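You operate a simulated robot arm through the tools that you are given. There is no shell and no other tool. Be economical: measure what you need, move in short steps, check, and stop when the job is done.

The job below is to be done with a simulated two-armed robot. You get a single attempt, and the scene is never put back.

TASK
Take the scrub pad on the finishing bench top and put it away on the service table. Fetch the blue impression tray from the finishing bench top and set it on the finishing bench spine. Open the counter drawer, put the crown on a holder inside, then shut the drawer. Take the spatula from the finishing bench top and put it in the long tray. Open the microscope bench centre drawer, take the bridge on the finishing bench top and put it away in the inside of the microscope bench centre drawer and shut the drawer again. Shut the microscope bench tool drawer. Any order will do. Set down upright: scrub pad, crown on a holder.

It is judged by the outcome, as a careful person would: the job done as asked, and still so three seconds after it is handed in. It fails if anything else is knocked over, pushed out of place, dropped, spilled or broken.

THE ROBOT
Two 7-joint arms with fingered hands on one trunk, on a base that drives. Base frame: it is fixed to the floor where the robot stands at the start and does not move with it; the origin is under the middle of the robot, x ahead of it, y to its left, z up; the surface under the hand at the start is at about z = 0.76. Readings come in m, degrees, newtons and seconds.
The left shoulder is at the start at [0.118, 0.17, 1.113], the right one opposite. With the tool pointing down near the work surface each hand reaches from about 0.38 to 0.82 m from the robot's upright axis, wherever it stands, measured 20 degrees to its own side. Places, roughly: bridge (10x3x3 cm) [0.6, -1.9, 0.8]; counter drawer [1.7, 2.1, 0.7]; crown on a holder (3x3x10 cm) [1.4, -1, 0.8]; drawer [1.7, 2.1, 0.7]; finishing bench spine [1, -1.4, 0.9]; impression tray [0.5, 0, 0.75]; inside of the microscope bench centre drawer [-2.4, -3.1, 0.3]; long tray (36x22x6 cm) [3.5, -1.5, 0.8]; microscope bench centre drawer [-2.5, -3.1, 0.4]; microscope bench tool drawer [-2.7, -2.3, 0.6]; scrub pad (5x4x5 cm) [0.5, 0.1, 0.8]; service table [2.8, -5, 0.8]; spatula (3x2x16 cm) [0.8, -1.3, 0.8]. Payload 4 kg a hand.
The tool frame of a hand sits at the grasp point between the pads (the TCP): z along the fingers, y along the line on which they close. The tips reach 0.026 m beyond it. The gripper opens to 0.132 m. The gripper's body begins 0.073 m behind the TCP. The gripper is a hand of 4 fingers: y runs from the thumb to the fingers, the wrist lies at [0, 0, -0.224] in the tool frame, and closing takes about 1.5 s.
Orientation is told as [roll, pitch, yaw] about the base's x, y, z axes, in that order, counted from this pose: with the fingers straight down and closing along the base's y, the tool's x points along the base's -x, its y along +y and its z along -z.

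THE INTERFACE
- The arms move only by the tool apply_moves. It takes "left_increments", "right_increments" or both (then of equal length, played together; a hand with none holds still); each is a list of rows, each a list of 7 numbers: the shift along the tool's x, y, z in units of 25 mm (1.0 is 25 mm), then the turn, a rotation vector about the tool's x, y, z in units of 8 degrees (1.0 is 8 degrees), then the gripper command, from -1 (fully open) to 1 (shut), values between in proportion. In form: [[x, y, z, rx, ry, rz, fingers], ...]. A call has 1 to 10 rows; each row shifts and turns the commanded pose from where the row before left it, along the tool's axes as they then stand. A call with a number of a shift or a turn outside -1 to 1 is refused whole. A row lasts 0.2 s, in which the tool goes at most 0.05 m and 8.6 degrees; a call with a longer step from one row to the next is refused whole, and so is a gripper value outside its range. Where a pose cannot be reached the arm comes as near as it can. A force on the tool above 40 N (or 10 N above the force at the start of the call, whichever is more), or a blocked arm, ends the call early, and 0.2 s more pass. The fingers move at their own pace (about 0.108 m/s each) and stop on an object; they squeeze with about 22 N. The grip force told is the motor's: it shows also when the fingers shut on nothing. Time passes only in rows, and 0.2 s behind the last, so rows that do not move let the fingers close. It gives the time, the measured TCP pose, the force on the tool (base axes), the opening and the grip force at its end, in the units of the frame above (readings bear some noise), with the torque about the TCP (base axes, N m) and any sound that the robot's microphone picked up.
- Cameras (640 x 400 px; columns grow to the right, rows downward): "scene" is now at [0.2061, 0.0162, 1.2772]; the picture's right is [0.12, -0.99, 0.00], its down [-0.72, -0.09, -0.68] and it looks along [0.68, 0.08, -0.73] (base axes); focal length 252 px, centre (320, 200). "left" rides on the left gripper at [-0.073, 0.006, -0.094] in its tool frame; the picture's right is [-0.08, -1.00, 0.00], its down [0.79, -0.06, -0.62] and it looks along [0.61, -0.05, 0.79] (tool axes); focal length 230 px, centre (320, 200). "right" rides on the right gripper at [0.073, 0.006, -0.094] in its tool frame; the picture's right is [-0.08, 1.00, 0.00], its down [-0.79, -0.06, -0.62] and it looks along [-0.61, -0.05, 0.79] (tool axes); focal length 230 px, centre (320, 200). There is no depth. A picture from a camera that has moved, and an enlarged one, comes with that camera's place and axes in the base frame and with its lens. The place of the scene camera against the robot may be out by one fixed shift of up to 0.018 m in any direction.
- camera(camera): a new picture of that camera. The clock stands still meanwhile.
- lift_body(by): slides the trunk up (or, below 0, down) by that many m; the arms and the scene camera ride with it, the base frame stays. It gives what a move gives, with no picture.
- roll_base(legs): drives the robot by 1 to 6 legs, each [ahead, left, turn to the left] in m, m and degrees, along the robot's own axes; the way and the turn of a leg run together, so that a leg with both is an arc; at most 1.5 m and 180 degrees a leg. The arms and the cameras ride along, it lands a little off, and it stops where it bumps. It gives what a move gives.
- set_grasp(shape, hand): the hand has 4 fingers and takes this shape, open, in about a second: jaw (thumb against the fingers, like two jaws); tri (thumb and two fingers); tip (a fingertip pinch); poke (one finger out to press); point (the index stretched); flat (the hand flat); cup (the hand cupped); fist (a fist). The gripper value then closes the fingers along that shape, each until it touches; the sizes above hold for jaw. It gives what a move gives, with no picture.
- pan_tilt(pan, tilt): turns the head with the scene camera to pan (to the left, within 80 degrees either way) and tilt (down, from -29 to 69), counted from straight ahead of the robot. It gives what a move gives.
- inspect(camera, box): a new picture of the part [left, top, right, bottom] of that camera's present view, enlarged. The clock stands still meanwhile.
- finish_job(): hands the job in; it is judged then, once.

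Work in short steps. Places have to be worked out from the pictures, the camera data and where the tool is seen: move nearer, look again, correct. Check each grasp and each placing, and mend what went wrong. You have 217 turns and 220 pictures in all, those below and enlarged ones among them. Open the grippers and draw the arms clear of the work before you hand the job in, unless the task says otherwise.

The tools are called after "Request:" as name(argument=value, ...) on one line, values as JSON. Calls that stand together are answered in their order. apply_moves: Moves the arms, as the interface text tells. Its arguments: {"type":"object","properties":{"left_increments":{"type":"array","items":{"type":"array","items":{"type":"number"}}},"right_increments":{"type":"array","items":{"type":"array","items":{"type":"number"}}}},"required":[]} The other tools are called the same way: lift_body (by) slides the trunk up or down; set_grasp (shape, hand) gives the hand a shape; roll_base (legs) drives the base; pan_tilt (pan, tilt) turns the head that bears the scene camera; camera (camera) takes a picture; inspect (camera, box) takes an enlarged picture of a part of a camera's view; finish_job () hands the job in.

At the start:

```text
time: 0.0
left_tool_pos: [0.5516, 0.3191, 0.9931]
left_ee_rot: [0.0, 0.1, 0.0]
left_contact_force: [0.2, -0.8, 0.3]
left_wrist_torque: [0.0, 0.02, 0.01]
left_finger_gap: 0.1318
left_gripper_force: 0.1
left_shape: jaw
right_tool_pos: [0.5502, -0.2428, 0.967]
right_ee_rot: [0.0, 0.1, 0.0]
right_contact_force: [-0.6, 0.0, -0.9]
right_wrist_torque: [-0.02, -0.02, 0.01]
right_finger_gap: 0.1318
right_gripper_force: 0.1
right_shape: jaw
trunk travel left (down, up): [-0.129, 0.222]
robot x, y, heading: [0.0006, -0.0014, -0.2]
head pan, tilt: [7.1, 46.9]
```

scene: 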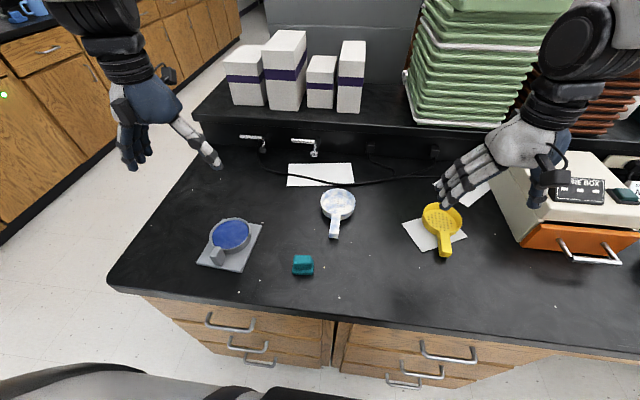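
right: 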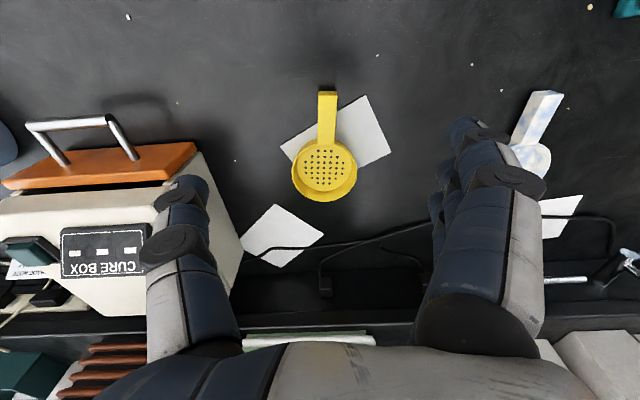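
left: 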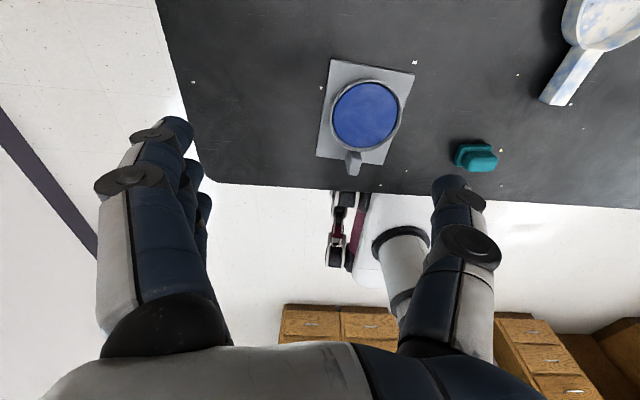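

I start by looking closely at the bench objects to tell which is the blue impression tray.

Request:
inspect(camera="scene", box=[180, 160, 380, 285])

Request:
inspect(camera="scene", box=[380, 130, 640, 290])

Request:
inspect(camera="left", box=[280, 30, 640, 200])

```text
3.20 times, centred on (280, 222) of scene
camera zoom: at [0.2061, 0.0162, 1.2772], right [0.12, -0.99, 0.0], down [-0.72, -0.09, -0.68], along [0.68, 0.08, -0.73], focal length 807 px, centre (448, 128)
```

zoom: 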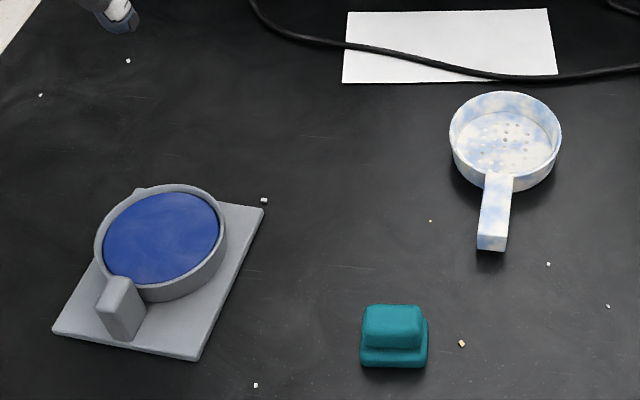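

```text
2.46 times, centred on (510, 210) of scene
camera zoom: at [0.2061, 0.0162, 1.2772], right [0.12, -0.99, 0.0], down [-0.72, -0.09, -0.68], along [0.68, 0.08, -0.73], focal length 621 px, centre (-148, 175)
```

zoom: 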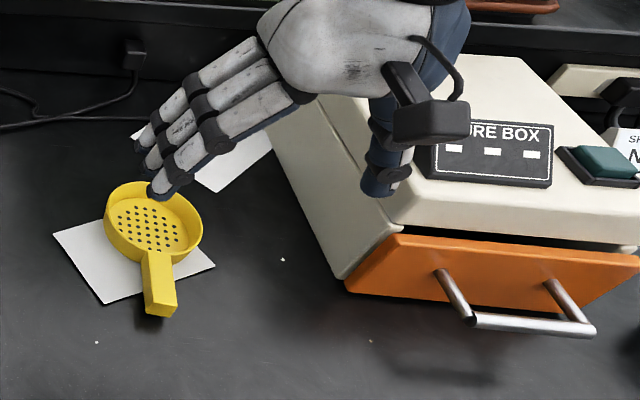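

```text
1.78 times, centred on (460, 115) of left
camera zoom: at [0.6236, 0.3243, 1.087], right [0.08, -1.0, 0.0], down [-0.79, -0.06, 0.62], along [-0.61, -0.05, -0.79], focal length 409 px, centre (71, 351)
```

zoom: 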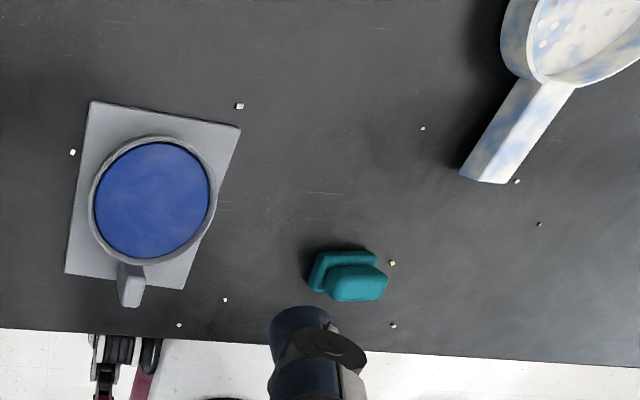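

Unclear which counts as "blue impression tray"; I look along the rest of the bench for other trays before deciding.

Request:
pan_tilt(pan=-55, tilt=30)

Request:
camera(camera="scene")

Request:
pan_tilt(pan=-5, tilt=5)

Request:
camera(camera="scene")

Request:
pan_tilt(pan=60, tilt=15)

Request:
camera(camera="scene")

```text
time: 1.3
left_tool_pos: [0.5518, 0.3198, 0.9946]
left_ee_rot: [0.0, 0.1, -0.1]
left_contact_force: [-0.7, 0.1, -0.5]
left_wrist_torque: [0.05, 0.02, 0.03]
left_finger_gap: 0.1318
left_gripper_force: 0.0
left_shape: jaw
right_tool_pos: [0.5499, -0.242, 0.9672]
right_ee_rot: [0.1, 0.0, 0.0]
right_contact_force: [0.7, -0.5, 0.5]
right_wrist_torque: [-0.02, 0.03, -0.02]
right_finger_gap: 0.1317
right_gripper_force: 0.1
right_shape: jaw
trunk travel left (down, up): [-0.129, 0.222]
robot x, y, heading: [-0.0035, -0.0001, -0.0]
head pan, tilt: [-55.0, 30.0]
```

```text
213 pictures are left
camera scene: at [0.179, -0.0677, 1.3025], right [-0.82, -0.57, 0.0], down [-0.29, 0.41, -0.87], along [0.5, -0.71, -0.5], focal length 252 px, centre (320, 200)
```

scene: 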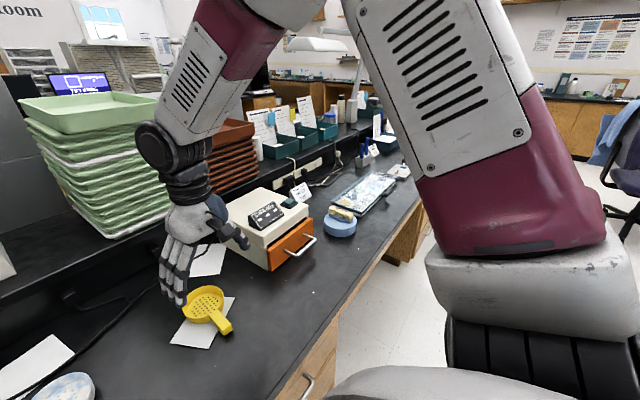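

```text
time: 2.5
left_tool_pos: [0.552, 0.318, 0.995]
left_ee_rot: [0.0, 0.0, 0.0]
left_contact_force: [-0.2, -0.7, -0.7]
left_wrist_torque: [-0.02, 0.03, -0.05]
left_finger_gap: 0.1318
left_gripper_force: 0.1
left_shape: jaw
right_tool_pos: [0.5517, -0.241, 0.9673]
right_ee_rot: [0.0, 0.0, 0.0]
right_contact_force: [0.3, -0.2, 0.2]
right_wrist_torque: [0.01, 0.0, -0.03]
right_finger_gap: 0.1318
right_gripper_force: 0.1
right_shape: jaw
trunk travel left (down, up): [-0.129, 0.222]
robot x, y, heading: [-0.001, -0.003, 0.2]
head pan, tilt: [-5.0, 5.0]
```

```text
212 pictures are left
camera scene: at [0.2185, -0.0018, 1.3429], right [-0.09, -1.0, 0.0], down [-0.09, 0.01, -1.0], along [0.99, -0.09, -0.09], focal length 252 px, centre (320, 200)
```

scene: 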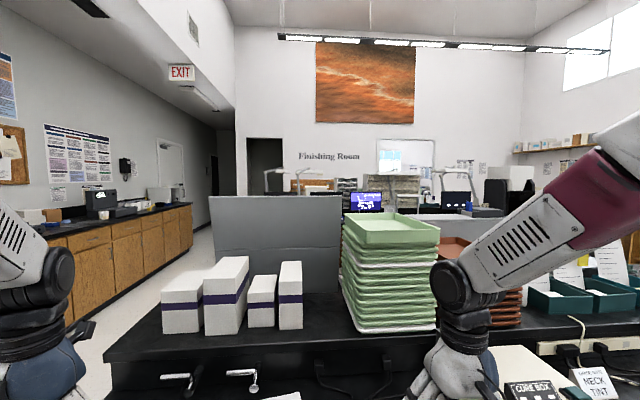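

```text
time: 3.9
left_tool_pos: [0.5518, 0.3195, 0.9936]
left_ee_rot: [0.0, 0.0, 0.0]
left_contact_force: [0.1, 0.2, 0.6]
left_wrist_torque: [-0.04, -0.02, -0.02]
left_finger_gap: 0.1317
left_gripper_force: 0.0
left_shape: jaw
right_tool_pos: [0.5503, -0.2419, 0.9691]
right_ee_rot: [0.0, 0.0, 0.0]
right_contact_force: [-0.8, 0.9, -0.8]
right_wrist_torque: [0.02, -0.02, 0.03]
right_finger_gap: 0.1318
right_gripper_force: 0.0
right_shape: jaw
trunk travel left (down, up): [-0.129, 0.222]
robot x, y, heading: [-0.0011, 0.0002, -0.0]
head pan, tilt: [60.0, 15.0]
```

```text
211 pictures are left
camera scene: at [0.1738, 0.0871, 1.3267], right [0.87, -0.5, 0.0], down [-0.13, -0.22, -0.97], along [0.48, 0.84, -0.26], focal length 252 px, centre (320, 200)
```

scene: 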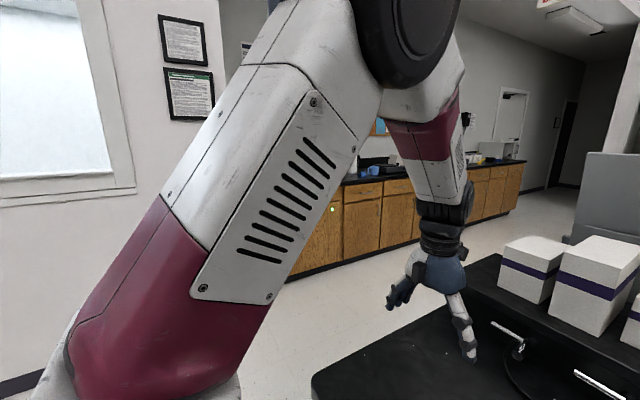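

I judge the marbled white‑blue perforated tray (≈[0.675, 0.02]) to be the blue impression tray (its twin is yellow). I bring the right hand above its handle and tilt the head down to watch.

Request:
pan_tilt(pan=0, tilt=45)

Request:
apply_moves(right_increments=[[-0.2, 1, 0, 0, 0, 0, -1], [-0.2, 1, 0, 0, 0, 0, -1], [-0.2, 1, 0, 0, 0, 0, -1], [-0.2, 1, 0, 0, 0, 0, -1], [-0.2, 1, 0, 0, 0, 0, -1], [-0.2, 1, 0, 0, 0, 0, -1], [-0.2, 1, 0, 0, 0, 0, -1], [-0.2, 1, 0, 0, 0, 0, -1], [-0.2, 1, 0, 0, 0, 0, -1], [0, 1, 0, 0, 0, 0, -1]])

Request:
camera(camera="right")

Request:
camera(camera="scene")

```text
time: 5.2
left_tool_pos: [0.5526, 0.3186, 0.9936]
left_ee_rot: [0.0, 0.0, -0.1]
left_contact_force: [-0.1, 0.1, -0.1]
left_wrist_torque: [0.01, 0.01, 0.01]
left_finger_gap: 0.1318
left_gripper_force: 0.0
left_shape: jaw
right_tool_pos: [0.5499, -0.2417, 0.9686]
right_ee_rot: [0.0, 0.0, -0.1]
right_contact_force: [0.4, -0.5, 1.0]
right_wrist_torque: [0.02, 0.01, 0.0]
right_finger_gap: 0.1319
right_gripper_force: 0.0
right_shape: jaw
trunk travel left (down, up): [-0.129, 0.222]
robot x, y, heading: [-0.0015, -0.0012, -0.1]
head pan, tilt: [0.0, 45.0]
```

```text
time: 7.4
left_tool_pos: [0.5513, 0.3191, 0.9942]
left_ee_rot: [0.0, 0.1, 0.1]
left_contact_force: [0.1, -0.1, 0.0]
left_wrist_torque: [0.02, -0.01, 0.0]
left_finger_gap: 0.1317
left_gripper_force: 0.1
left_shape: jaw
right_tool_pos: [0.5947, 0.0072, 0.9692]
right_ee_rot: [0.0, 0.1, -0.1]
right_contact_force: [-0.4, -0.2, 0.2]
right_wrist_torque: [0.0, 0.01, 0.01]
right_finger_gap: 0.1315
right_gripper_force: 0.0
right_shape: jaw
trunk travel left (down, up): [-0.129, 0.222]
robot x, y, heading: [-0.0011, 0.0017, 0.2]
head pan, tilt: [0.0, 45.0]
```

```text
210 pictures are left
camera right: at [0.5229, 0.0138, 1.0607], right [0.08, 1.0, 0.0], down [0.79, -0.06, 0.62], along [0.61, -0.05, -0.79], focal length 230 px, centre (320, 200)
```

right: 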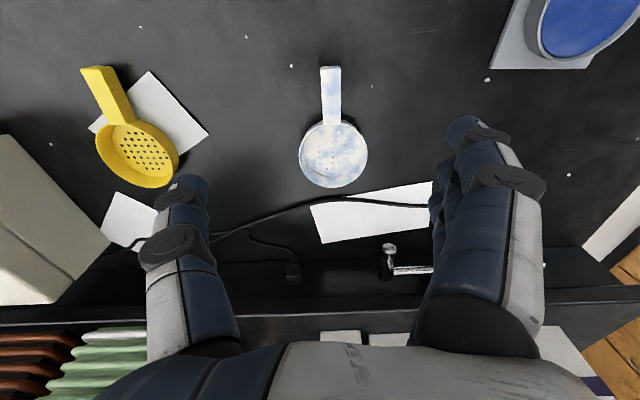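

```text
209 pictures are left
camera scene: at [0.2083, 0.0067, 1.2799], right [0.0, -1.0, 0.0], down [-0.71, 0.0, -0.71], along [0.71, 0.0, -0.71], focal length 252 px, centre (320, 200)
```

scene: 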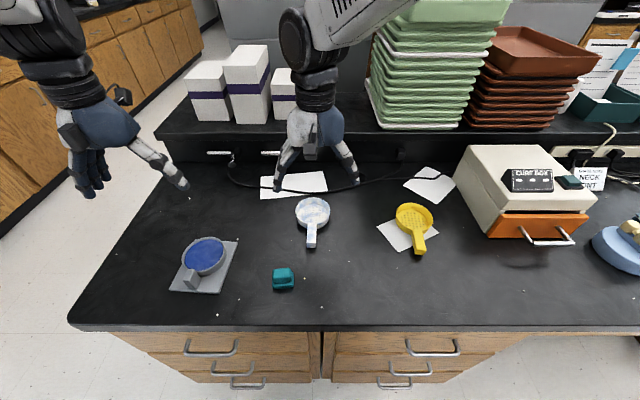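

Handle runs along x from ≈0.563 to 0.62 at y≈0.02. I descend over the handle's middle.

Request:
apply_moves(right_increments=[[0.2, 0.5, 1, 0, 0, 0, -0.5], [0, 0, 1, 0, 0, 0, -0.5], [0, 0, 1, 0, 0, 0, -0.5], [0, 0, 1, 0, 0, 0, -0.5], [0, 0, 1, 0, 0, 0, -0.5], [0, 0, 0.8, 0, 0, 0, -0.5]])

Request:
camera(camera="right")

Request:
inspect(camera="scene", box=[240, 150, 400, 250])

```text
time: 8.8
left_tool_pos: [0.5517, 0.3186, 0.9939]
left_ee_rot: [0.0, 0.0, 0.0]
left_contact_force: [-0.7, 0.8, 0.7]
left_wrist_torque: [-0.01, 0.0, -0.04]
left_finger_gap: 0.1319
left_gripper_force: 0.1
left_shape: jaw
right_tool_pos: [0.5926, 0.022, 0.823]
right_ee_rot: [0.1, 0.1, -0.1]
right_contact_force: [0.6, -0.7, -0.6]
right_wrist_torque: [0.0, -0.01, -0.01]
right_finger_gap: 0.099
right_gripper_force: 0.2
right_shape: jaw
trunk travel left (down, up): [-0.129, 0.222]
robot x, y, heading: [0.002, -0.0014, -0.0]
head pan, tilt: [0.0, 45.0]
```

```text
208 pictures are left
camera right: at [0.5192, 0.0276, 0.9154], right [0.08, 1.0, 0.0], down [0.78, -0.06, 0.62], along [0.61, -0.05, -0.79], focal length 230 px, centre (320, 200)
```

right: 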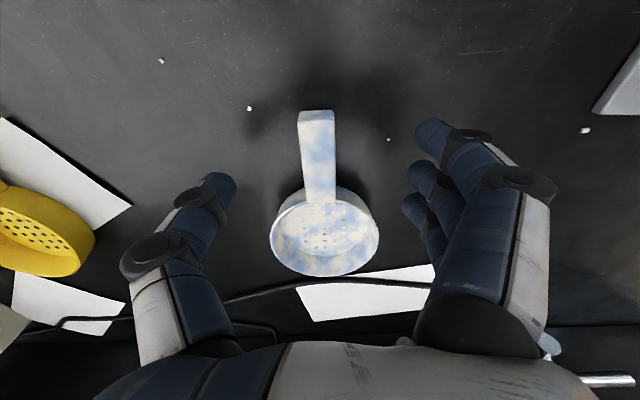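

```text
4.00 times, centred on (320, 200) of scene
camera zoom: at [0.2086, 0.0063, 1.2798], right [0.0, -1.0, 0.0], down [-0.71, 0.0, -0.71], along [0.71, 0.0, -0.71], focal length 1009 px, centre (320, 200)
```

zoom: 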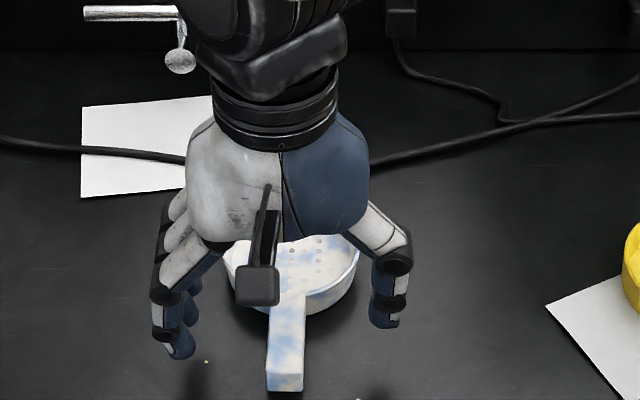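

Aligned over the handle; lower to z≈0.793 and close.

Request:
apply_moves(right_increments=[[0.2, 0, 0.6, 0, 0, 0, -0.5], [0.2, 0, 0.6, 0, 0, 0, -0.5], [0, 0, 0, 0, 0, 0, 1], [0, 0, 0, 0, 0, 0, 1], [0, 0, 0, 0, 0, 0, 1], [0, 0, 0, 0, 0, 0, 1], [0, 0, 0, 0, 0, 0, 1], [0, 0, 0, 0, 0, 0, 1]])

Request:
camera(camera="right")

```text
time: 10.6
left_tool_pos: [0.5513, 0.3191, 0.9939]
left_ee_rot: [0.1, 0.0, 0.1]
left_contact_force: [-0.2, -0.6, 0.1]
left_wrist_torque: [0.0, 0.03, 0.01]
left_finger_gap: 0.1318
left_gripper_force: 0.0
left_shape: jaw
right_tool_pos: [0.5829, 0.018, 0.7937]
right_ee_rot: [0.2, 0.2, -0.3]
right_contact_force: [0.1, 1.3, 3.3]
right_wrist_torque: [0.03, -0.04, 0.07]
right_finger_gap: 0.0167
right_gripper_force: 22.2
right_shape: jaw
trunk travel left (down, up): [-0.129, 0.222]
robot x, y, heading: [-0.0046, 0.0019, 0.1]
head pan, tilt: [0.0, 45.0]
```

```text
206 pictures are left
camera right: at [0.5096, 0.0252, 0.8859], right [0.08, 1.0, 0.0], down [0.79, -0.07, 0.62], along [0.61, -0.05, -0.79], focal length 230 px, centre (320, 200)
```

right: 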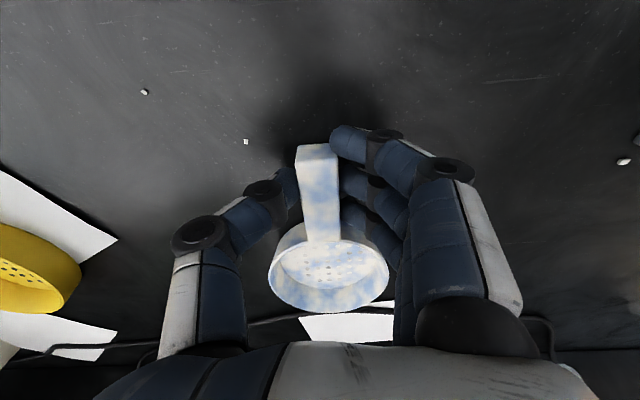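

Held on the handle. I lift straight up and check it comes along.

Request:
apply_moves(right_increments=[[0, 0, -0.5, 0, 0, 0, 1], [0, 0, -1, 0, 0, 0, 1], [0, 0, -1, 0, 0, 0, 1], [0, 0, -1, 0, 0, 0, 1], [0, 0, -1, 0, 0, 0, 1], [0, 0, -1, 0, 0, 0, 1], [0, 0, -1, 0, 0, 0, 1], [0, 0, -1, 0, 0, 0, 1], [0, 0, -1, 0, 0, 0, 1], [0, 0, -1, 0, 0, 0, 1]])

Request:
camera(camera="right")

Request:
pan_tilt(pan=0, tilt=30)

Request:
camera(camera="scene")

```text
time: 12.8
left_tool_pos: [0.5524, 0.3186, 0.9945]
left_ee_rot: [-0.1, -0.1, 0.0]
left_contact_force: [-0.1, -0.6, -0.1]
left_wrist_torque: [-0.01, -0.02, -0.01]
left_finger_gap: 0.1319
left_gripper_force: 0.2
left_shape: jaw
right_tool_pos: [0.5789, 0.0213, 1.031]
right_ee_rot: [-0.1, 0.0, 0.0]
right_contact_force: [-1.0, -0.1, -1.4]
right_wrist_torque: [-0.01, 0.13, 0.03]
right_finger_gap: 0.0163
right_gripper_force: 21.3
right_shape: jaw
trunk travel left (down, up): [-0.129, 0.222]
robot x, y, heading: [0.0005, -0.0002, -0.0]
head pan, tilt: [0.0, 45.0]
```

```text
205 pictures are left
camera right: at [0.5069, 0.0275, 1.1235], right [0.08, 1.0, 0.0], down [0.79, -0.06, 0.62], along [0.61, -0.05, -0.79], focal length 230 px, centre (320, 200)
```

right: 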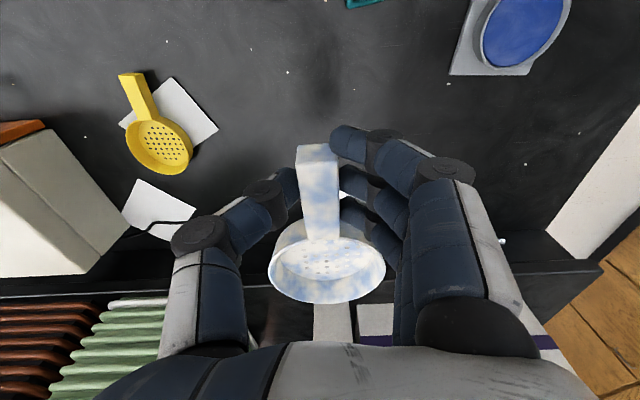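

```text
time: 13.5
left_tool_pos: [0.5522, 0.3185, 0.9941]
left_ee_rot: [-0.1, -0.1, -0.1]
left_contact_force: [-0.8, -0.9, -0.2]
left_wrist_torque: [0.0, 0.01, 0.01]
left_finger_gap: 0.1317
left_gripper_force: 0.1
left_shape: jaw
right_tool_pos: [0.58, 0.0202, 1.0312]
right_ee_rot: [0.0, 0.0, -0.1]
right_contact_force: [0.7, 0.2, -1.1]
right_wrist_torque: [0.03, 0.15, 0.0]
right_finger_gap: 0.0164
right_gripper_force: 22.3
right_shape: jaw
trunk travel left (down, up): [-0.129, 0.222]
robot x, y, heading: [-0.002, 0.0014, 0.3]
head pan, tilt: [0.0, 30.0]
```

```text
204 pictures are left
camera scene: at [0.2176, 0.0063, 1.3024], right [0.0, -1.0, 0.0], down [-0.5, 0.0, -0.87], along [0.87, 0.0, -0.5], focal length 252 px, centre (320, 200)
```

scene: 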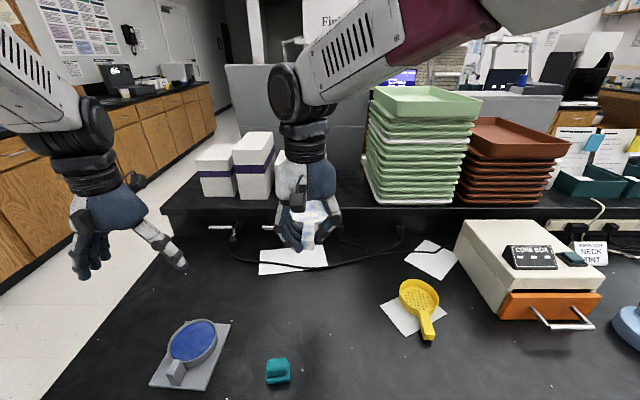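

Tray is held firmly. Right hand moves aside, and left hand goes above the scrub pad (≈[0.47, 0.085]).

Request:
apply_moves(right_increments=[[0, -1, 0, 0, 0, 0, 1], [0, -1, 0, 0, 0, 0, 1], [0, -1, 0, 0, 0, 0, 1], [0, -1, 0, 0, 0, 0, 1], [0, -1, 0, 0, 0, 0, 1], [0, -1, 0, 0, 0, 0, 1], [0, -1, 0, 0, 0, 0, 1], [0, -1, 0, 0, 0, 0, 1], [0, -1, 0, 0, 0, 0, 1], [0, 0, 0, 0, 0, 0, 1]], left_increments=[[0.3, -0.9, 0, 0, 0, 0, -1], [0.3, -0.9, 0, 0, 0, 0, -1], [0.3, -0.9, 0, 0, 0, 0, -1], [0.3, -0.9, 0, 0, 0, 0, -1], [0.3, -0.9, 0, 0, 0, 0, -1], [0.3, -0.9, 0, 0, 0, 0, -1], [0.3, -1, 0.5, 0, 0, 0, -1], [0.3, -1, 0.5, 0, 0, 0, -1], [0.4, -1, 0.5, 0, 0, 0, -1], [0.4, -1, 0.5, 0, 0, 0, -1]])

Request:
camera(camera="left")

Request:
camera(camera="scene")

```text
time: 15.7
left_tool_pos: [0.4986, 0.0949, 0.9304]
left_ee_rot: [-3.4, 0.7, 2.2]
left_contact_force: [0.3, -0.5, 0.2]
left_wrist_torque: [0.05, 0.02, 0.01]
left_finger_gap: 0.1319
left_gripper_force: 0.0
left_shape: jaw
left hand out of reach, approached as far as the arm can: row 5, 6, 7
right_tool_pos: [0.5818, -0.203, 1.0283]
right_ee_rot: [0.0, 0.1, 0.0]
right_contact_force: [-0.5, 0.6, -1.4]
right_wrist_torque: [0.0, 0.13, -0.03]
right_finger_gap: 0.0165
right_gripper_force: 22.2
right_shape: jaw
trunk travel left (down, up): [-0.129, 0.222]
robot x, y, heading: [0.0001, 0.0003, -0.0]
head pan, tilt: [0.0, 30.0]
```

```text
203 pictures are left
camera left: at [0.5716, 0.1093, 1.0221], right [0.12, -0.99, 0.06], down [-0.78, -0.05, 0.63], along [-0.62, -0.12, -0.78], focal length 230 px, centre (320, 200)
```

left: 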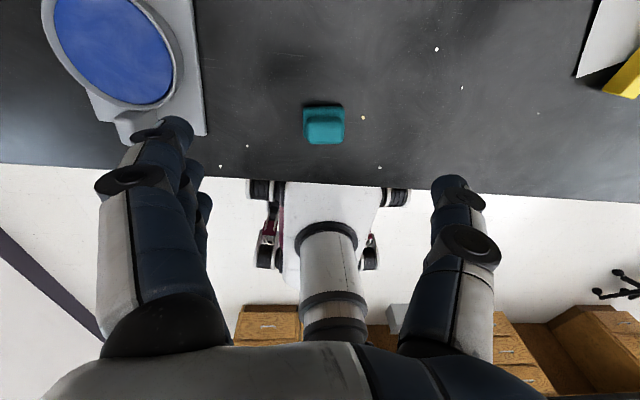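

```text
202 pictures are left
camera scene: at [0.2177, 0.0064, 1.3024], right [0.0, -1.0, 0.0], down [-0.5, 0.0, -0.87], along [0.87, 0.0, -0.5], focal length 252 px, centre (320, 200)
```

scene: 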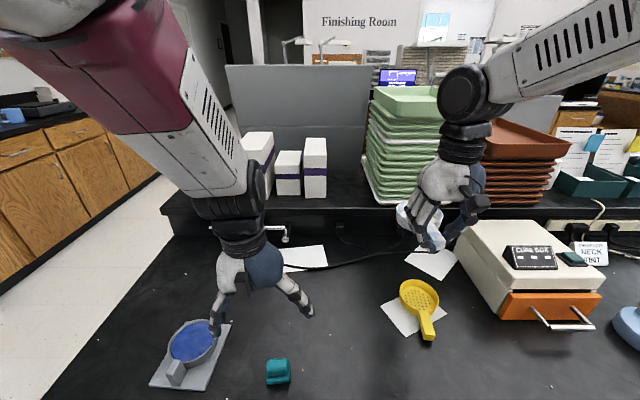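

The left arm is at its near limit; I back the base 0.13 m so the pad is comfortably in reach.

Request:
roll_base(legs=[[-0.13, 0, 0]])

Request:
apply_moves(left_increments=[[-1, 0, 0, 0, 0, 0, -1], [-1, 0, 0, 0, 0, 0, -1], [-1, 0, 0, 0, 0, 0, -1], [-1, 0, 0, 0, 0, 0, -1], [0, 0, 0, 0, 0, 0, -1]])

```text
time: 17.0
left_tool_pos: [0.3687, 0.0941, 0.9352]
left_ee_rot: [-3.6, 0.0, 1.8]
left_contact_force: [0.2, -0.4, 0.2]
left_wrist_torque: [0.0, -0.02, -0.01]
left_finger_gap: 0.1321
left_gripper_force: 0.1
left_shape: jaw
right_tool_pos: [0.4495, -0.2032, 1.0286]
right_ee_rot: [0.0, -0.1, 0.1]
right_contact_force: [0.5, 0.0, -2.0]
right_wrist_torque: [-0.02, 0.1, 0.0]
right_finger_gap: 0.0163
right_gripper_force: 21.5
right_shape: jaw
trunk travel left (down, up): [-0.129, 0.222]
robot x, y, heading: [-0.1311, 0.003, 0.0]
head pan, tilt: [0.0, 30.0]
```

```text
time: 18.2
left_tool_pos: [0.4731, 0.1, 0.9413]
left_ee_rot: [-4.4, -0.3, 2.5]
left_contact_force: [-0.9, -0.5, 0.1]
left_wrist_torque: [-0.01, 0.01, 0.0]
left_finger_gap: 0.1317
left_gripper_force: 0.2
left_shape: jaw
right_tool_pos: [0.4502, -0.2019, 1.0292]
right_ee_rot: [0.1, 0.1, 0.1]
right_contact_force: [0.1, 0.2, -0.8]
right_wrist_torque: [0.01, 0.14, 0.0]
right_finger_gap: 0.0162
right_gripper_force: 21.8
right_shape: jaw
trunk travel left (down, up): [-0.129, 0.222]
robot x, y, heading: [-0.1309, -0.0001, 0.4]
head pan, tilt: [0.0, 30.0]
```

Correct the small tilt, then shift toward the pad and look.

Request:
apply_moves(left_increments=[[-0.3, -0.8, 0, -0.55, 0, 0.31, -1], [0, 0, 1, 0, 0, 0, -1], [0, 0, 1, 0, 0, 0, -1]])

Request:
camera(camera="left")

```text
time: 19.0
left_tool_pos: [0.4885, 0.0922, 0.9009]
left_ee_rot: [-2.7, -0.6, 2.8]
left_contact_force: [0.2, -0.5, -0.3]
left_wrist_torque: [0.01, 0.03, 0.03]
left_finger_gap: 0.1318
left_gripper_force: 0.1
left_shape: jaw
right_tool_pos: [0.4506, -0.2035, 1.0286]
right_ee_rot: [0.1, 0.1, 0.1]
right_contact_force: [0.5, 0.1, -0.7]
right_wrist_torque: [-0.01, 0.11, 0.02]
right_finger_gap: 0.0164
right_gripper_force: 21.8
right_shape: jaw
trunk travel left (down, up): [-0.129, 0.222]
robot x, y, heading: [-0.1303, -0.002, -0.1]
head pan, tilt: [0.0, 30.0]
```

```text
201 pictures are left
camera left: at [0.5598, 0.1052, 0.9933], right [0.12, -0.99, 0.05], down [-0.79, -0.07, 0.61], along [-0.6, -0.11, -0.79], focal length 230 px, centre (320, 200)
```

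left: 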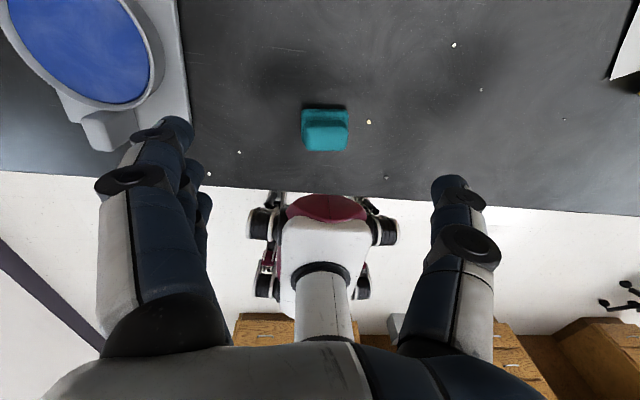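

Pad at ≈[0.483, 0.081]. I shift the base right 0.12 so it lies on the left arm's own side.

Request:
roll_base(legs=[[0, -0.12, 0]])

Request:
apply_moves(left_increments=[[0, 1, 0, 0, 0, 0, -1], [0, 1, 0, 0, 0, 0, -1], [0, 1, 0, 0, 0, 0, -1], [0, 1, 0, 0, 0, 0, -1], [0, 0.4, 0, 0, 0, 0, -1], [0, 0, 0, 0, 0, 0, -1]])

Request:
camera(camera="left")

```text
time: 20.8
left_tool_pos: [0.4859, -0.0279, 0.8939]
left_ee_rot: [-2.4, 0.2, 2.9]
left_contact_force: [-0.8, -0.1, 0.0]
left_wrist_torque: [0.01, -0.04, 0.0]
left_finger_gap: 0.1319
left_gripper_force: 0.1
left_shape: jaw
right_tool_pos: [0.451, -0.3255, 1.0282]
right_ee_rot: [0.1, 0.0, 0.1]
right_contact_force: [-0.4, -0.5, -1.6]
right_wrist_torque: [0.04, 0.11, 0.01]
right_finger_gap: 0.0161
right_gripper_force: 22.0
right_shape: jaw
trunk travel left (down, up): [-0.129, 0.222]
robot x, y, heading: [-0.1352, -0.123, -0.1]
head pan, tilt: [0.0, 30.0]
```

```text
time: 22.1
left_tool_pos: [0.4813, 0.0834, 0.8877]
left_ee_rot: [-2.5, 0.0, 2.9]
left_contact_force: [0.7, -0.4, 0.4]
left_wrist_torque: [-0.03, -0.02, -0.01]
left_finger_gap: 0.1321
left_gripper_force: 0.1
left_shape: jaw
right_tool_pos: [0.4506, -0.3241, 1.0299]
right_ee_rot: [0.1, 0.0, 0.1]
right_contact_force: [0.1, -0.5, -1.6]
right_wrist_torque: [-0.01, 0.16, 0.02]
right_finger_gap: 0.0168
right_gripper_force: 22.0
right_shape: jaw
trunk travel left (down, up): [-0.129, 0.222]
robot x, y, heading: [-0.1279, -0.1238, 0.2]
head pan, tilt: [0.0, 30.0]
```

```text
200 pictures are left
camera left: at [0.5526, 0.0955, 0.9803], right [0.13, -0.99, 0.04], down [-0.78, -0.07, 0.62], along [-0.61, -0.11, -0.78], focal length 230 px, centre (320, 200)
```

left: 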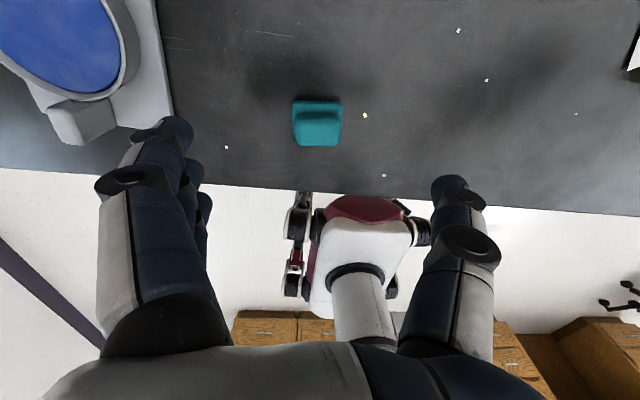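

Pad centred at [0.483, 0.081], TCP there too. Descend and close.

Request:
apply_moves(left_increments=[[0, 0, 1, -0.31, 0, 0.36, -0.5], [0, 0, 1, 0, 0, 0, -0.5], [0, 0, 1, 0, 0, 0, -0.5], [0, 0, 0.7, 0, 0, 0, -0.5], [0, 0, 0, 0, 0, 0, -0.5]])

Request:
camera(camera="left")

```text
time: 23.4
left_tool_pos: [0.4799, 0.0806, 0.7964]
left_ee_rot: [0.0, 0.0, 0.0]
left_contact_force: [-0.4, 0.2, -0.9]
left_wrist_torque: [0.0, -0.01, -0.01]
left_finger_gap: 0.0993
left_gripper_force: 0.1
left_shape: jaw
right_tool_pos: [0.4501, -0.3235, 1.03]
right_ee_rot: [0.0, 0.0, 0.1]
right_contact_force: [0.2, 0.6, -1.8]
right_wrist_torque: [-0.02, 0.16, -0.01]
right_finger_gap: 0.0165
right_gripper_force: 21.5
right_shape: jaw
trunk travel left (down, up): [-0.129, 0.222]
robot x, y, heading: [-0.1309, -0.1211, 0.0]
head pan, tilt: [0.0, 30.0]
```

```text
199 pictures are left
camera left: at [0.5527, 0.0869, 0.8893], right [0.08, -1.0, 0.0], down [-0.78, -0.06, 0.62], along [-0.62, -0.05, -0.79], focal length 230 px, centre (320, 200)
```

left: 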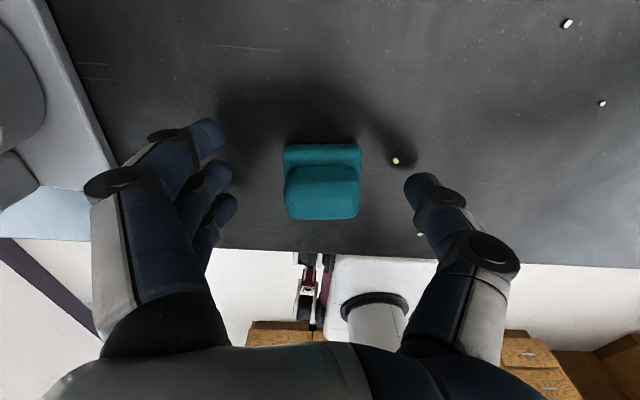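

Centred well. Close the left hand and lift.

Request:
apply_moves(left_increments=[[0, 0, 0.1, 0, 0, 0, 1], [0, 0, 0, 0, 0, 0, 1], [0, 0, 0, 0, 0, 0, 1], [0, 0, 0, 0, 0, 0, 1], [0, 0, 0, 0, 0, 0, 1], [0, 0, 0, 0, 0, 0, 1], [0, 0, -1, 0, 0, 0, 1], [0, 0, -1, 0, 0, 0, 1], [0, 0, -1, 0, 0, 0, 1], [0, 0, -1, 0, 0, 0, 1]])

Request:
camera(camera="left")

```text
time: 25.6
left_tool_pos: [0.4825, 0.0814, 0.8935]
left_ee_rot: [0.0, -0.1, 0.0]
left_contact_force: [-0.5, 0.5, -1.0]
left_wrist_torque: [0.04, 0.03, -0.02]
left_finger_gap: 0.0298
left_gripper_force: 22.1
left_shape: jaw
right_tool_pos: [0.4509, -0.3253, 1.0294]
right_ee_rot: [-0.1, 0.1, 0.1]
right_contact_force: [-1.5, 0.1, -2.2]
right_wrist_torque: [0.02, 0.16, 0.03]
right_finger_gap: 0.0161
right_gripper_force: 21.9
right_shape: jaw
trunk travel left (down, up): [-0.129, 0.222]
robot x, y, heading: [-0.1307, -0.1228, 0.1]
head pan, tilt: [0.0, 30.0]
```

```text
198 pictures are left
camera left: at [0.5539, 0.0876, 0.9869], right [0.08, -1.0, 0.0], down [-0.78, -0.06, 0.62], along [-0.62, -0.05, -0.79], focal length 230 px, centre (320, 200)
```

left: 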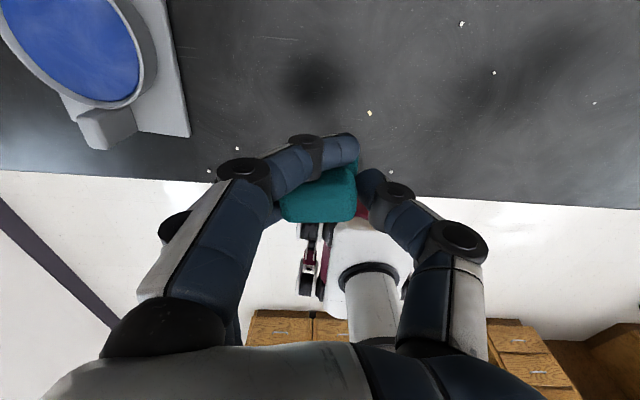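

Pad held and upright. Raise the left hand to clear the cure box and look to the right for the drive.

Request:
apply_moves(left_increments=[[0, 0, -1, 0, 0, 0, 1], [0, 0, -1, 0, 0, 0, 1], [0, 0, -1, 0, 0, 0, 1], [0, 0, -1, 0, 0, 0, 1], [0, 0, -1, 0, 0, 0, 1], [0, 0, -0.5, 0, 0, 0, 1]])

Request:
pan_tilt(pan=-75, tilt=30)

Request:
camera(camera="scene")

Request:
pan_tilt(pan=-40, tilt=20)

Request:
camera(camera="scene")

```text
time: 26.9
left_tool_pos: [0.4819, 0.0801, 1.0305]
left_ee_rot: [0.0, 0.1, 0.0]
left_contact_force: [-0.3, -0.2, -0.5]
left_wrist_torque: [0.0, -0.03, -0.01]
left_finger_gap: 0.0299
left_gripper_force: 22.0
left_shape: jaw
right_tool_pos: [0.4505, -0.3237, 1.0287]
right_ee_rot: [0.0, 0.0, 0.0]
right_contact_force: [-0.2, 0.2, -1.2]
right_wrist_torque: [0.03, 0.09, -0.01]
right_finger_gap: 0.0164
right_gripper_force: 22.1
right_shape: jaw
trunk travel left (down, up): [-0.129, 0.222]
robot x, y, heading: [-0.1286, -0.1217, 0.2]
head pan, tilt: [0.0, 30.0]
```

```text
time: 28.4
left_tool_pos: [0.482, 0.0802, 1.03]
left_ee_rot: [0.0, 0.1, 0.0]
left_contact_force: [0.7, 0.1, -1.0]
left_wrist_torque: [-0.02, 0.03, -0.01]
left_finger_gap: 0.0296
left_gripper_force: 22.0
left_shape: jaw
right_tool_pos: [0.4511, -0.3242, 1.0289]
right_ee_rot: [0.0, 0.0, 0.1]
right_contact_force: [-0.3, -0.6, -1.5]
right_wrist_torque: [0.01, 0.12, -0.01]
right_finger_gap: 0.0163
right_gripper_force: 21.7
right_shape: jaw
trunk travel left (down, up): [-0.129, 0.222]
robot x, y, heading: [-0.1285, -0.123, -0.1]
head pan, tilt: [-75.0, 30.0]
```

```text
197 pictures are left
camera scene: at [0.0199, -0.2026, 1.3024], right [-0.97, -0.26, 0.0], down [-0.13, 0.48, -0.87], along [0.23, -0.84, -0.5], focal length 252 px, centre (320, 200)
```

scene: 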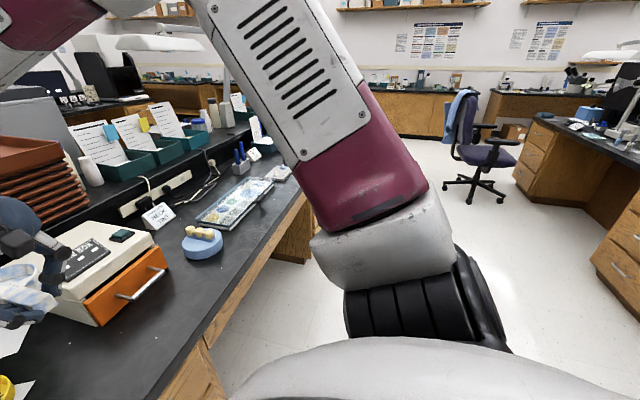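

```text
time: 29.4
left_tool_pos: [0.4827, 0.0805, 1.0317]
left_ee_rot: [-0.1, 0.1, -0.1]
left_contact_force: [0.8, -0.8, -0.3]
left_wrist_torque: [0.02, -0.01, -0.02]
left_finger_gap: 0.0296
left_gripper_force: 21.9
left_shape: jaw
right_tool_pos: [0.4504, -0.3237, 1.0298]
right_ee_rot: [0.0, 0.0, 0.1]
right_contact_force: [0.5, -0.5, -1.5]
right_wrist_torque: [0.0, 0.12, 0.01]
right_finger_gap: 0.0164
right_gripper_force: 21.8
right_shape: jaw
trunk travel left (down, up): [-0.129, 0.222]
robot x, y, heading: [-0.1329, -0.1217, -0.0]
head pan, tilt: [-40.0, 20.0]
```

```text
196 pictures are left
camera scene: at [0.0676, -0.1751, 1.3185], right [-0.64, -0.77, 0.0], down [-0.26, 0.22, -0.94], along [0.72, -0.6, -0.34], focal length 252 px, centre (320, 200)
```

scene: 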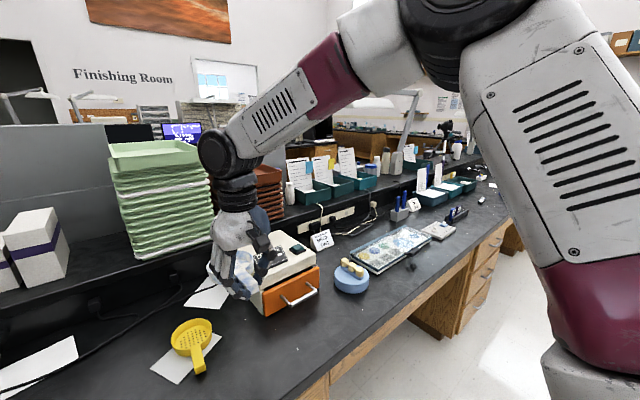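

Floor to the right is clear. I back off a little and drive right along the bench to about y = -1.2.

Request:
roll_base(legs=[[-0.25, 0, 0], [0, -1.05, 0]])

Request:
pan_tilt(pan=0, tilt=30)

Request:
camera(camera="scene")

Request:
pan_tilt(pan=-35, tilt=25)

Request:
camera(camera="scene")

```text
time: 40.5
left_tool_pos: [0.2354, -0.9874, 1.0304]
left_ee_rot: [0.0, 0.1, -0.3]
left_contact_force: [-0.4, -0.9, -0.9]
left_wrist_torque: [0.01, 0.01, 0.04]
left_finger_gap: 0.0297
left_gripper_force: 21.8
left_shape: jaw
right_tool_pos: [0.2009, -1.3923, 1.0299]
right_ee_rot: [0.0, 0.1, -0.1]
right_contact_force: [-0.1, 0.2, -1.8]
right_wrist_torque: [-0.02, 0.12, 0.0]
right_finger_gap: 0.0162
right_gripper_force: 21.7
right_shape: jaw
trunk travel left (down, up): [-0.129, 0.222]
robot x, y, heading: [-0.3793, -1.1869, -0.2]
head pan, tilt: [-40.0, 20.0]
```

```text
time: 41.6
left_tool_pos: [0.2341, -0.9886, 1.0321]
left_ee_rot: [0.0, 0.1, -0.3]
left_contact_force: [-0.3, -0.3, -0.1]
left_wrist_torque: [-0.01, -0.01, -0.03]
left_finger_gap: 0.0295
left_gripper_force: 22.4
left_shape: jaw
right_tool_pos: [0.2009, -1.3914, 1.0293]
right_ee_rot: [0.0, 0.0, -0.1]
right_contact_force: [0.1, -0.4, -2.1]
right_wrist_torque: [0.03, 0.15, 0.0]
right_finger_gap: 0.0166
right_gripper_force: 22.1
right_shape: jaw
trunk travel left (down, up): [-0.129, 0.222]
robot x, y, heading: [-0.3806, -1.1927, -0.1]
head pan, tilt: [0.0, 30.0]
```

```text
195 pictures are left
camera scene: at [-0.1624, -1.1821, 1.3025], right [0.0, -1.0, 0.0], down [-0.5, 0.0, -0.87], along [0.87, 0.0, -0.5], focal length 252 px, centre (320, 200)
```

scene: 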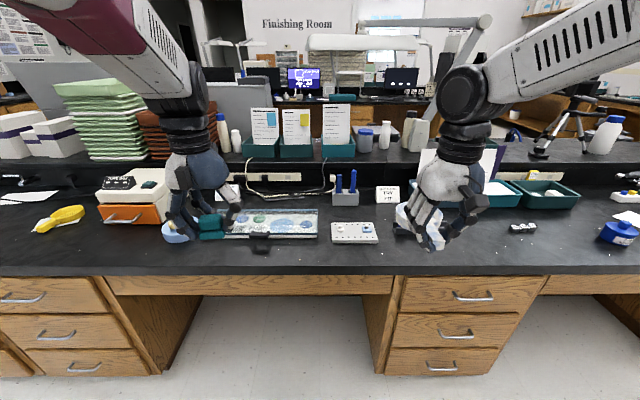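

```text
time: 42.6
left_tool_pos: [0.2331, -0.9867, 1.0318]
left_ee_rot: [0.0, 0.1, -0.4]
left_contact_force: [0.4, 0.7, -0.6]
left_wrist_torque: [0.01, -0.01, 0.01]
left_finger_gap: 0.0297
left_gripper_force: 22.1
left_shape: jaw
right_tool_pos: [0.1999, -1.3933, 1.0285]
right_ee_rot: [0.0, -0.1, -0.1]
right_contact_force: [-0.8, -0.1, -2.0]
right_wrist_torque: [0.0, 0.13, 0.0]
right_finger_gap: 0.0164
right_gripper_force: 22.5
right_shape: jaw
trunk travel left (down, up): [-0.129, 0.222]
robot x, y, heading: [-0.3806, -1.1868, 0.1]
head pan, tilt: [-35.0, 25.0]
```

```text
194 pictures are left
camera scene: at [-0.1774, -1.2348, 1.3104], right [-0.57, -0.82, 0.0], down [-0.35, 0.24, -0.91], along [0.74, -0.52, -0.42], focal length 252 px, centre (320, 200)
```

scene: 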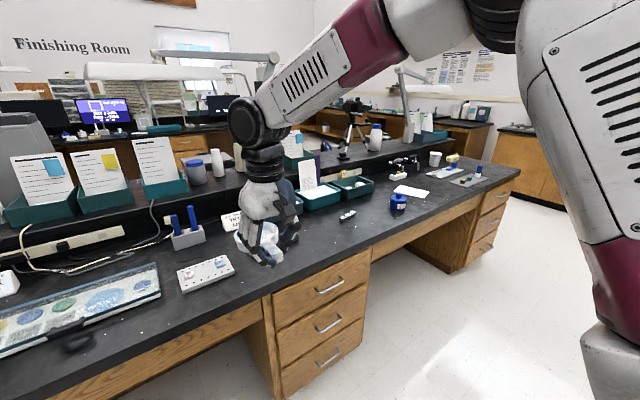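

Between the jug and the tripod the spine is free (≈y -1.8 to -2.1). Drive further right, then approach the bench and look.

Request:
roll_base(legs=[[0, -0.55, 0], [0.25, 0, 0]])

Request:
pan_tilt(pan=-5, tilt=35)

Request:
camera(camera="scene")

Request:
camera(camera="right")

```text
time: 49.3
left_tool_pos: [0.4817, -1.5418, 1.0309]
left_ee_rot: [0.0, 0.1, -0.7]
left_contact_force: [0.8, -0.7, -1.2]
left_wrist_torque: [0.01, 0.01, -0.02]
left_finger_gap: 0.0297
left_gripper_force: 22.0
left_shape: jaw
right_tool_pos: [0.4458, -1.9466, 1.0284]
right_ee_rot: [0.0, 0.0, -0.6]
right_contact_force: [-0.3, 0.4, -0.7]
right_wrist_torque: [0.02, 0.13, -0.01]
right_finger_gap: 0.0166
right_gripper_force: 22.0
right_shape: jaw
trunk travel left (down, up): [-0.129, 0.222]
robot x, y, heading: [-0.1378, -1.739, -0.9]
head pan, tilt: [-35.0, 25.0]
```

```text
time: 50.2
left_tool_pos: [0.4817, -1.5418, 1.0307]
left_ee_rot: [-0.1, 0.1, -0.8]
left_contact_force: [0.0, 0.5, -0.5]
left_wrist_torque: [-0.02, 0.0, 0.03]
left_finger_gap: 0.0296
left_gripper_force: 22.2
left_shape: jaw
right_tool_pos: [0.4448, -1.9469, 1.0287]
right_ee_rot: [0.1, 0.0, -0.6]
right_contact_force: [0.9, -0.1, -1.5]
right_wrist_torque: [0.02, 0.16, 0.01]
right_finger_gap: 0.0164
right_gripper_force: 22.0
right_shape: jaw
trunk travel left (down, up): [-0.129, 0.222]
robot x, y, heading: [-0.1318, -1.7373, -0.7]
head pan, tilt: [-5.0, 35.0]
```

```text
193 pictures are left
camera scene: at [0.0809, -1.7411, 1.2947], right [-0.1, -1.0, 0.0], down [-0.57, 0.06, -0.82], along [0.82, -0.08, -0.57], focal length 252 px, centre (320, 200)
```

scene: 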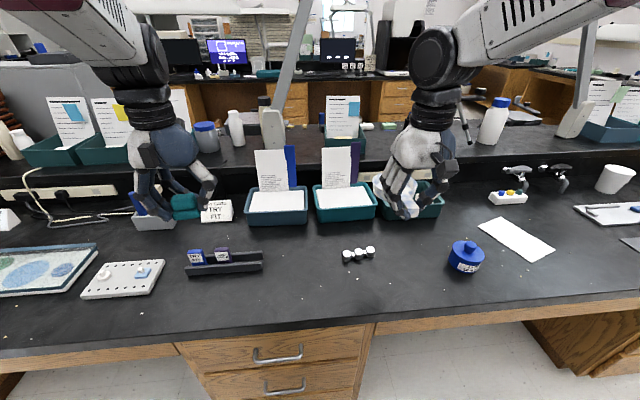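

```text
192 pictures are left
camera right: at [0.3728, -1.9396, 1.1213], right [0.09, 1.0, 0.0], down [0.78, -0.07, 0.62], along [0.61, -0.05, -0.79], focal length 230 px, centre (320, 200)
```

right: 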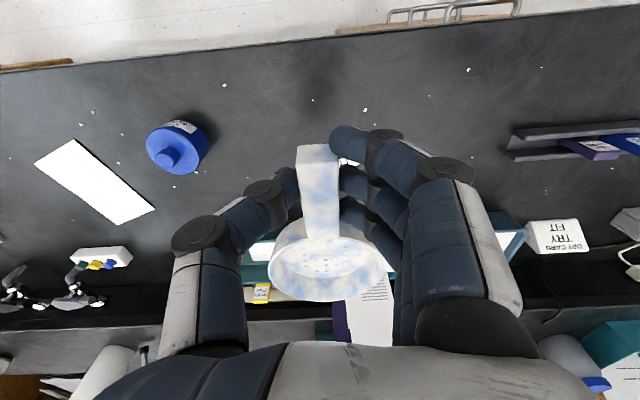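

The bridge (three white crowns) is at ≈[0.557, -1.893]. The hand hides the spine's free spot, so I move it sideways and look.

Request:
apply_moves(right_increments=[[0, -1, 0, 0, 0, 0, 1], [0, -1, 0, 0, 0, 0, 1], [0, -1, 0, 0, 0, 0, 1], [0, -1, 0, 0, 0, 0, 1], [0, -1, 0, 0, 0, 0, 1], [0, -1, 0, 0, 0, 0, 1], [0, -1, 0, 0, 0, 0, 1], [0, -1, 0, 0, 0, 0, 1]])

Request:
lift_body(by=0.15)

Request:
pan_tilt(pan=-10, tilt=30)

Request:
camera(camera="scene")

```text
time: 52.0
left_tool_pos: [0.482, -1.5427, 1.0325]
left_ee_rot: [-0.1, 0.1, -0.6]
left_contact_force: [-1.0, 0.4, -0.7]
left_wrist_torque: [-0.01, -0.01, 0.0]
left_finger_gap: 0.0298
left_gripper_force: 22.0
left_shape: jaw
right_tool_pos: [0.4434, -2.1473, 1.0273]
right_ee_rot: [0.0, 0.0, -0.7]
right_contact_force: [0.8, -0.3, -1.2]
right_wrist_torque: [0.02, 0.15, -0.01]
right_finger_gap: 0.0162
right_gripper_force: 21.8
right_shape: jaw
trunk travel left (down, up): [-0.129, 0.222]
robot x, y, heading: [-0.1312, -1.7397, -0.8]
head pan, tilt: [-5.0, 35.0]
```

```text
time: 53.8
left_tool_pos: [0.4823, -1.5411, 1.1825]
left_ee_rot: [0.1, 0.1, -0.7]
left_contact_force: [0.0, -0.6, -0.4]
left_wrist_torque: [0.01, -0.02, -0.01]
left_finger_gap: 0.0296
left_gripper_force: 21.8
left_shape: jaw
right_tool_pos: [0.4434, -2.1455, 1.1779]
right_ee_rot: [0.1, 0.0, -0.6]
right_contact_force: [0.3, 0.2, -1.6]
right_wrist_torque: [0.03, 0.14, 0.0]
right_finger_gap: 0.0164
right_gripper_force: 21.8
right_shape: jaw
trunk travel left (down, up): [-0.279, 0.072]
robot x, y, heading: [-0.1326, -1.7377, -0.7]
head pan, tilt: [-5.0, 35.0]
```

```text
time: 54.5
left_tool_pos: [0.4819, -1.5421, 1.181]
left_ee_rot: [-0.1, 0.1, -0.8]
left_contact_force: [-0.1, -0.2, -0.2]
left_wrist_torque: [-0.02, -0.02, 0.0]
left_finger_gap: 0.0296
left_gripper_force: 21.6
left_shape: jaw
right_tool_pos: [0.444, -2.1466, 1.1791]
right_ee_rot: [0.0, -0.1, -0.6]
right_contact_force: [0.0, -0.1, -0.8]
right_wrist_torque: [0.01, 0.12, 0.02]
right_finger_gap: 0.0162
right_gripper_force: 22.1
right_shape: jaw
trunk travel left (down, up): [-0.279, 0.072]
robot x, y, heading: [-0.1359, -1.7389, -0.7]
head pan, tilt: [-10.0, 30.0]
```

```text
191 pictures are left
camera scene: at [-0.0103, -1.7482, 1.4583], right [-0.18, -0.98, 0.0], down [-0.49, 0.09, -0.87], along [0.85, -0.16, -0.5], focal length 252 px, centre (320, 200)
```

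scene: 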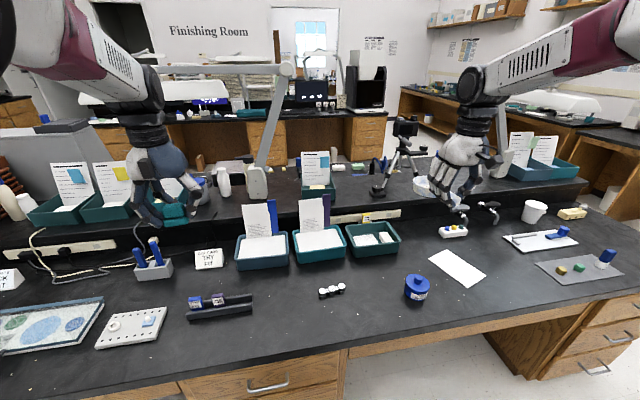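

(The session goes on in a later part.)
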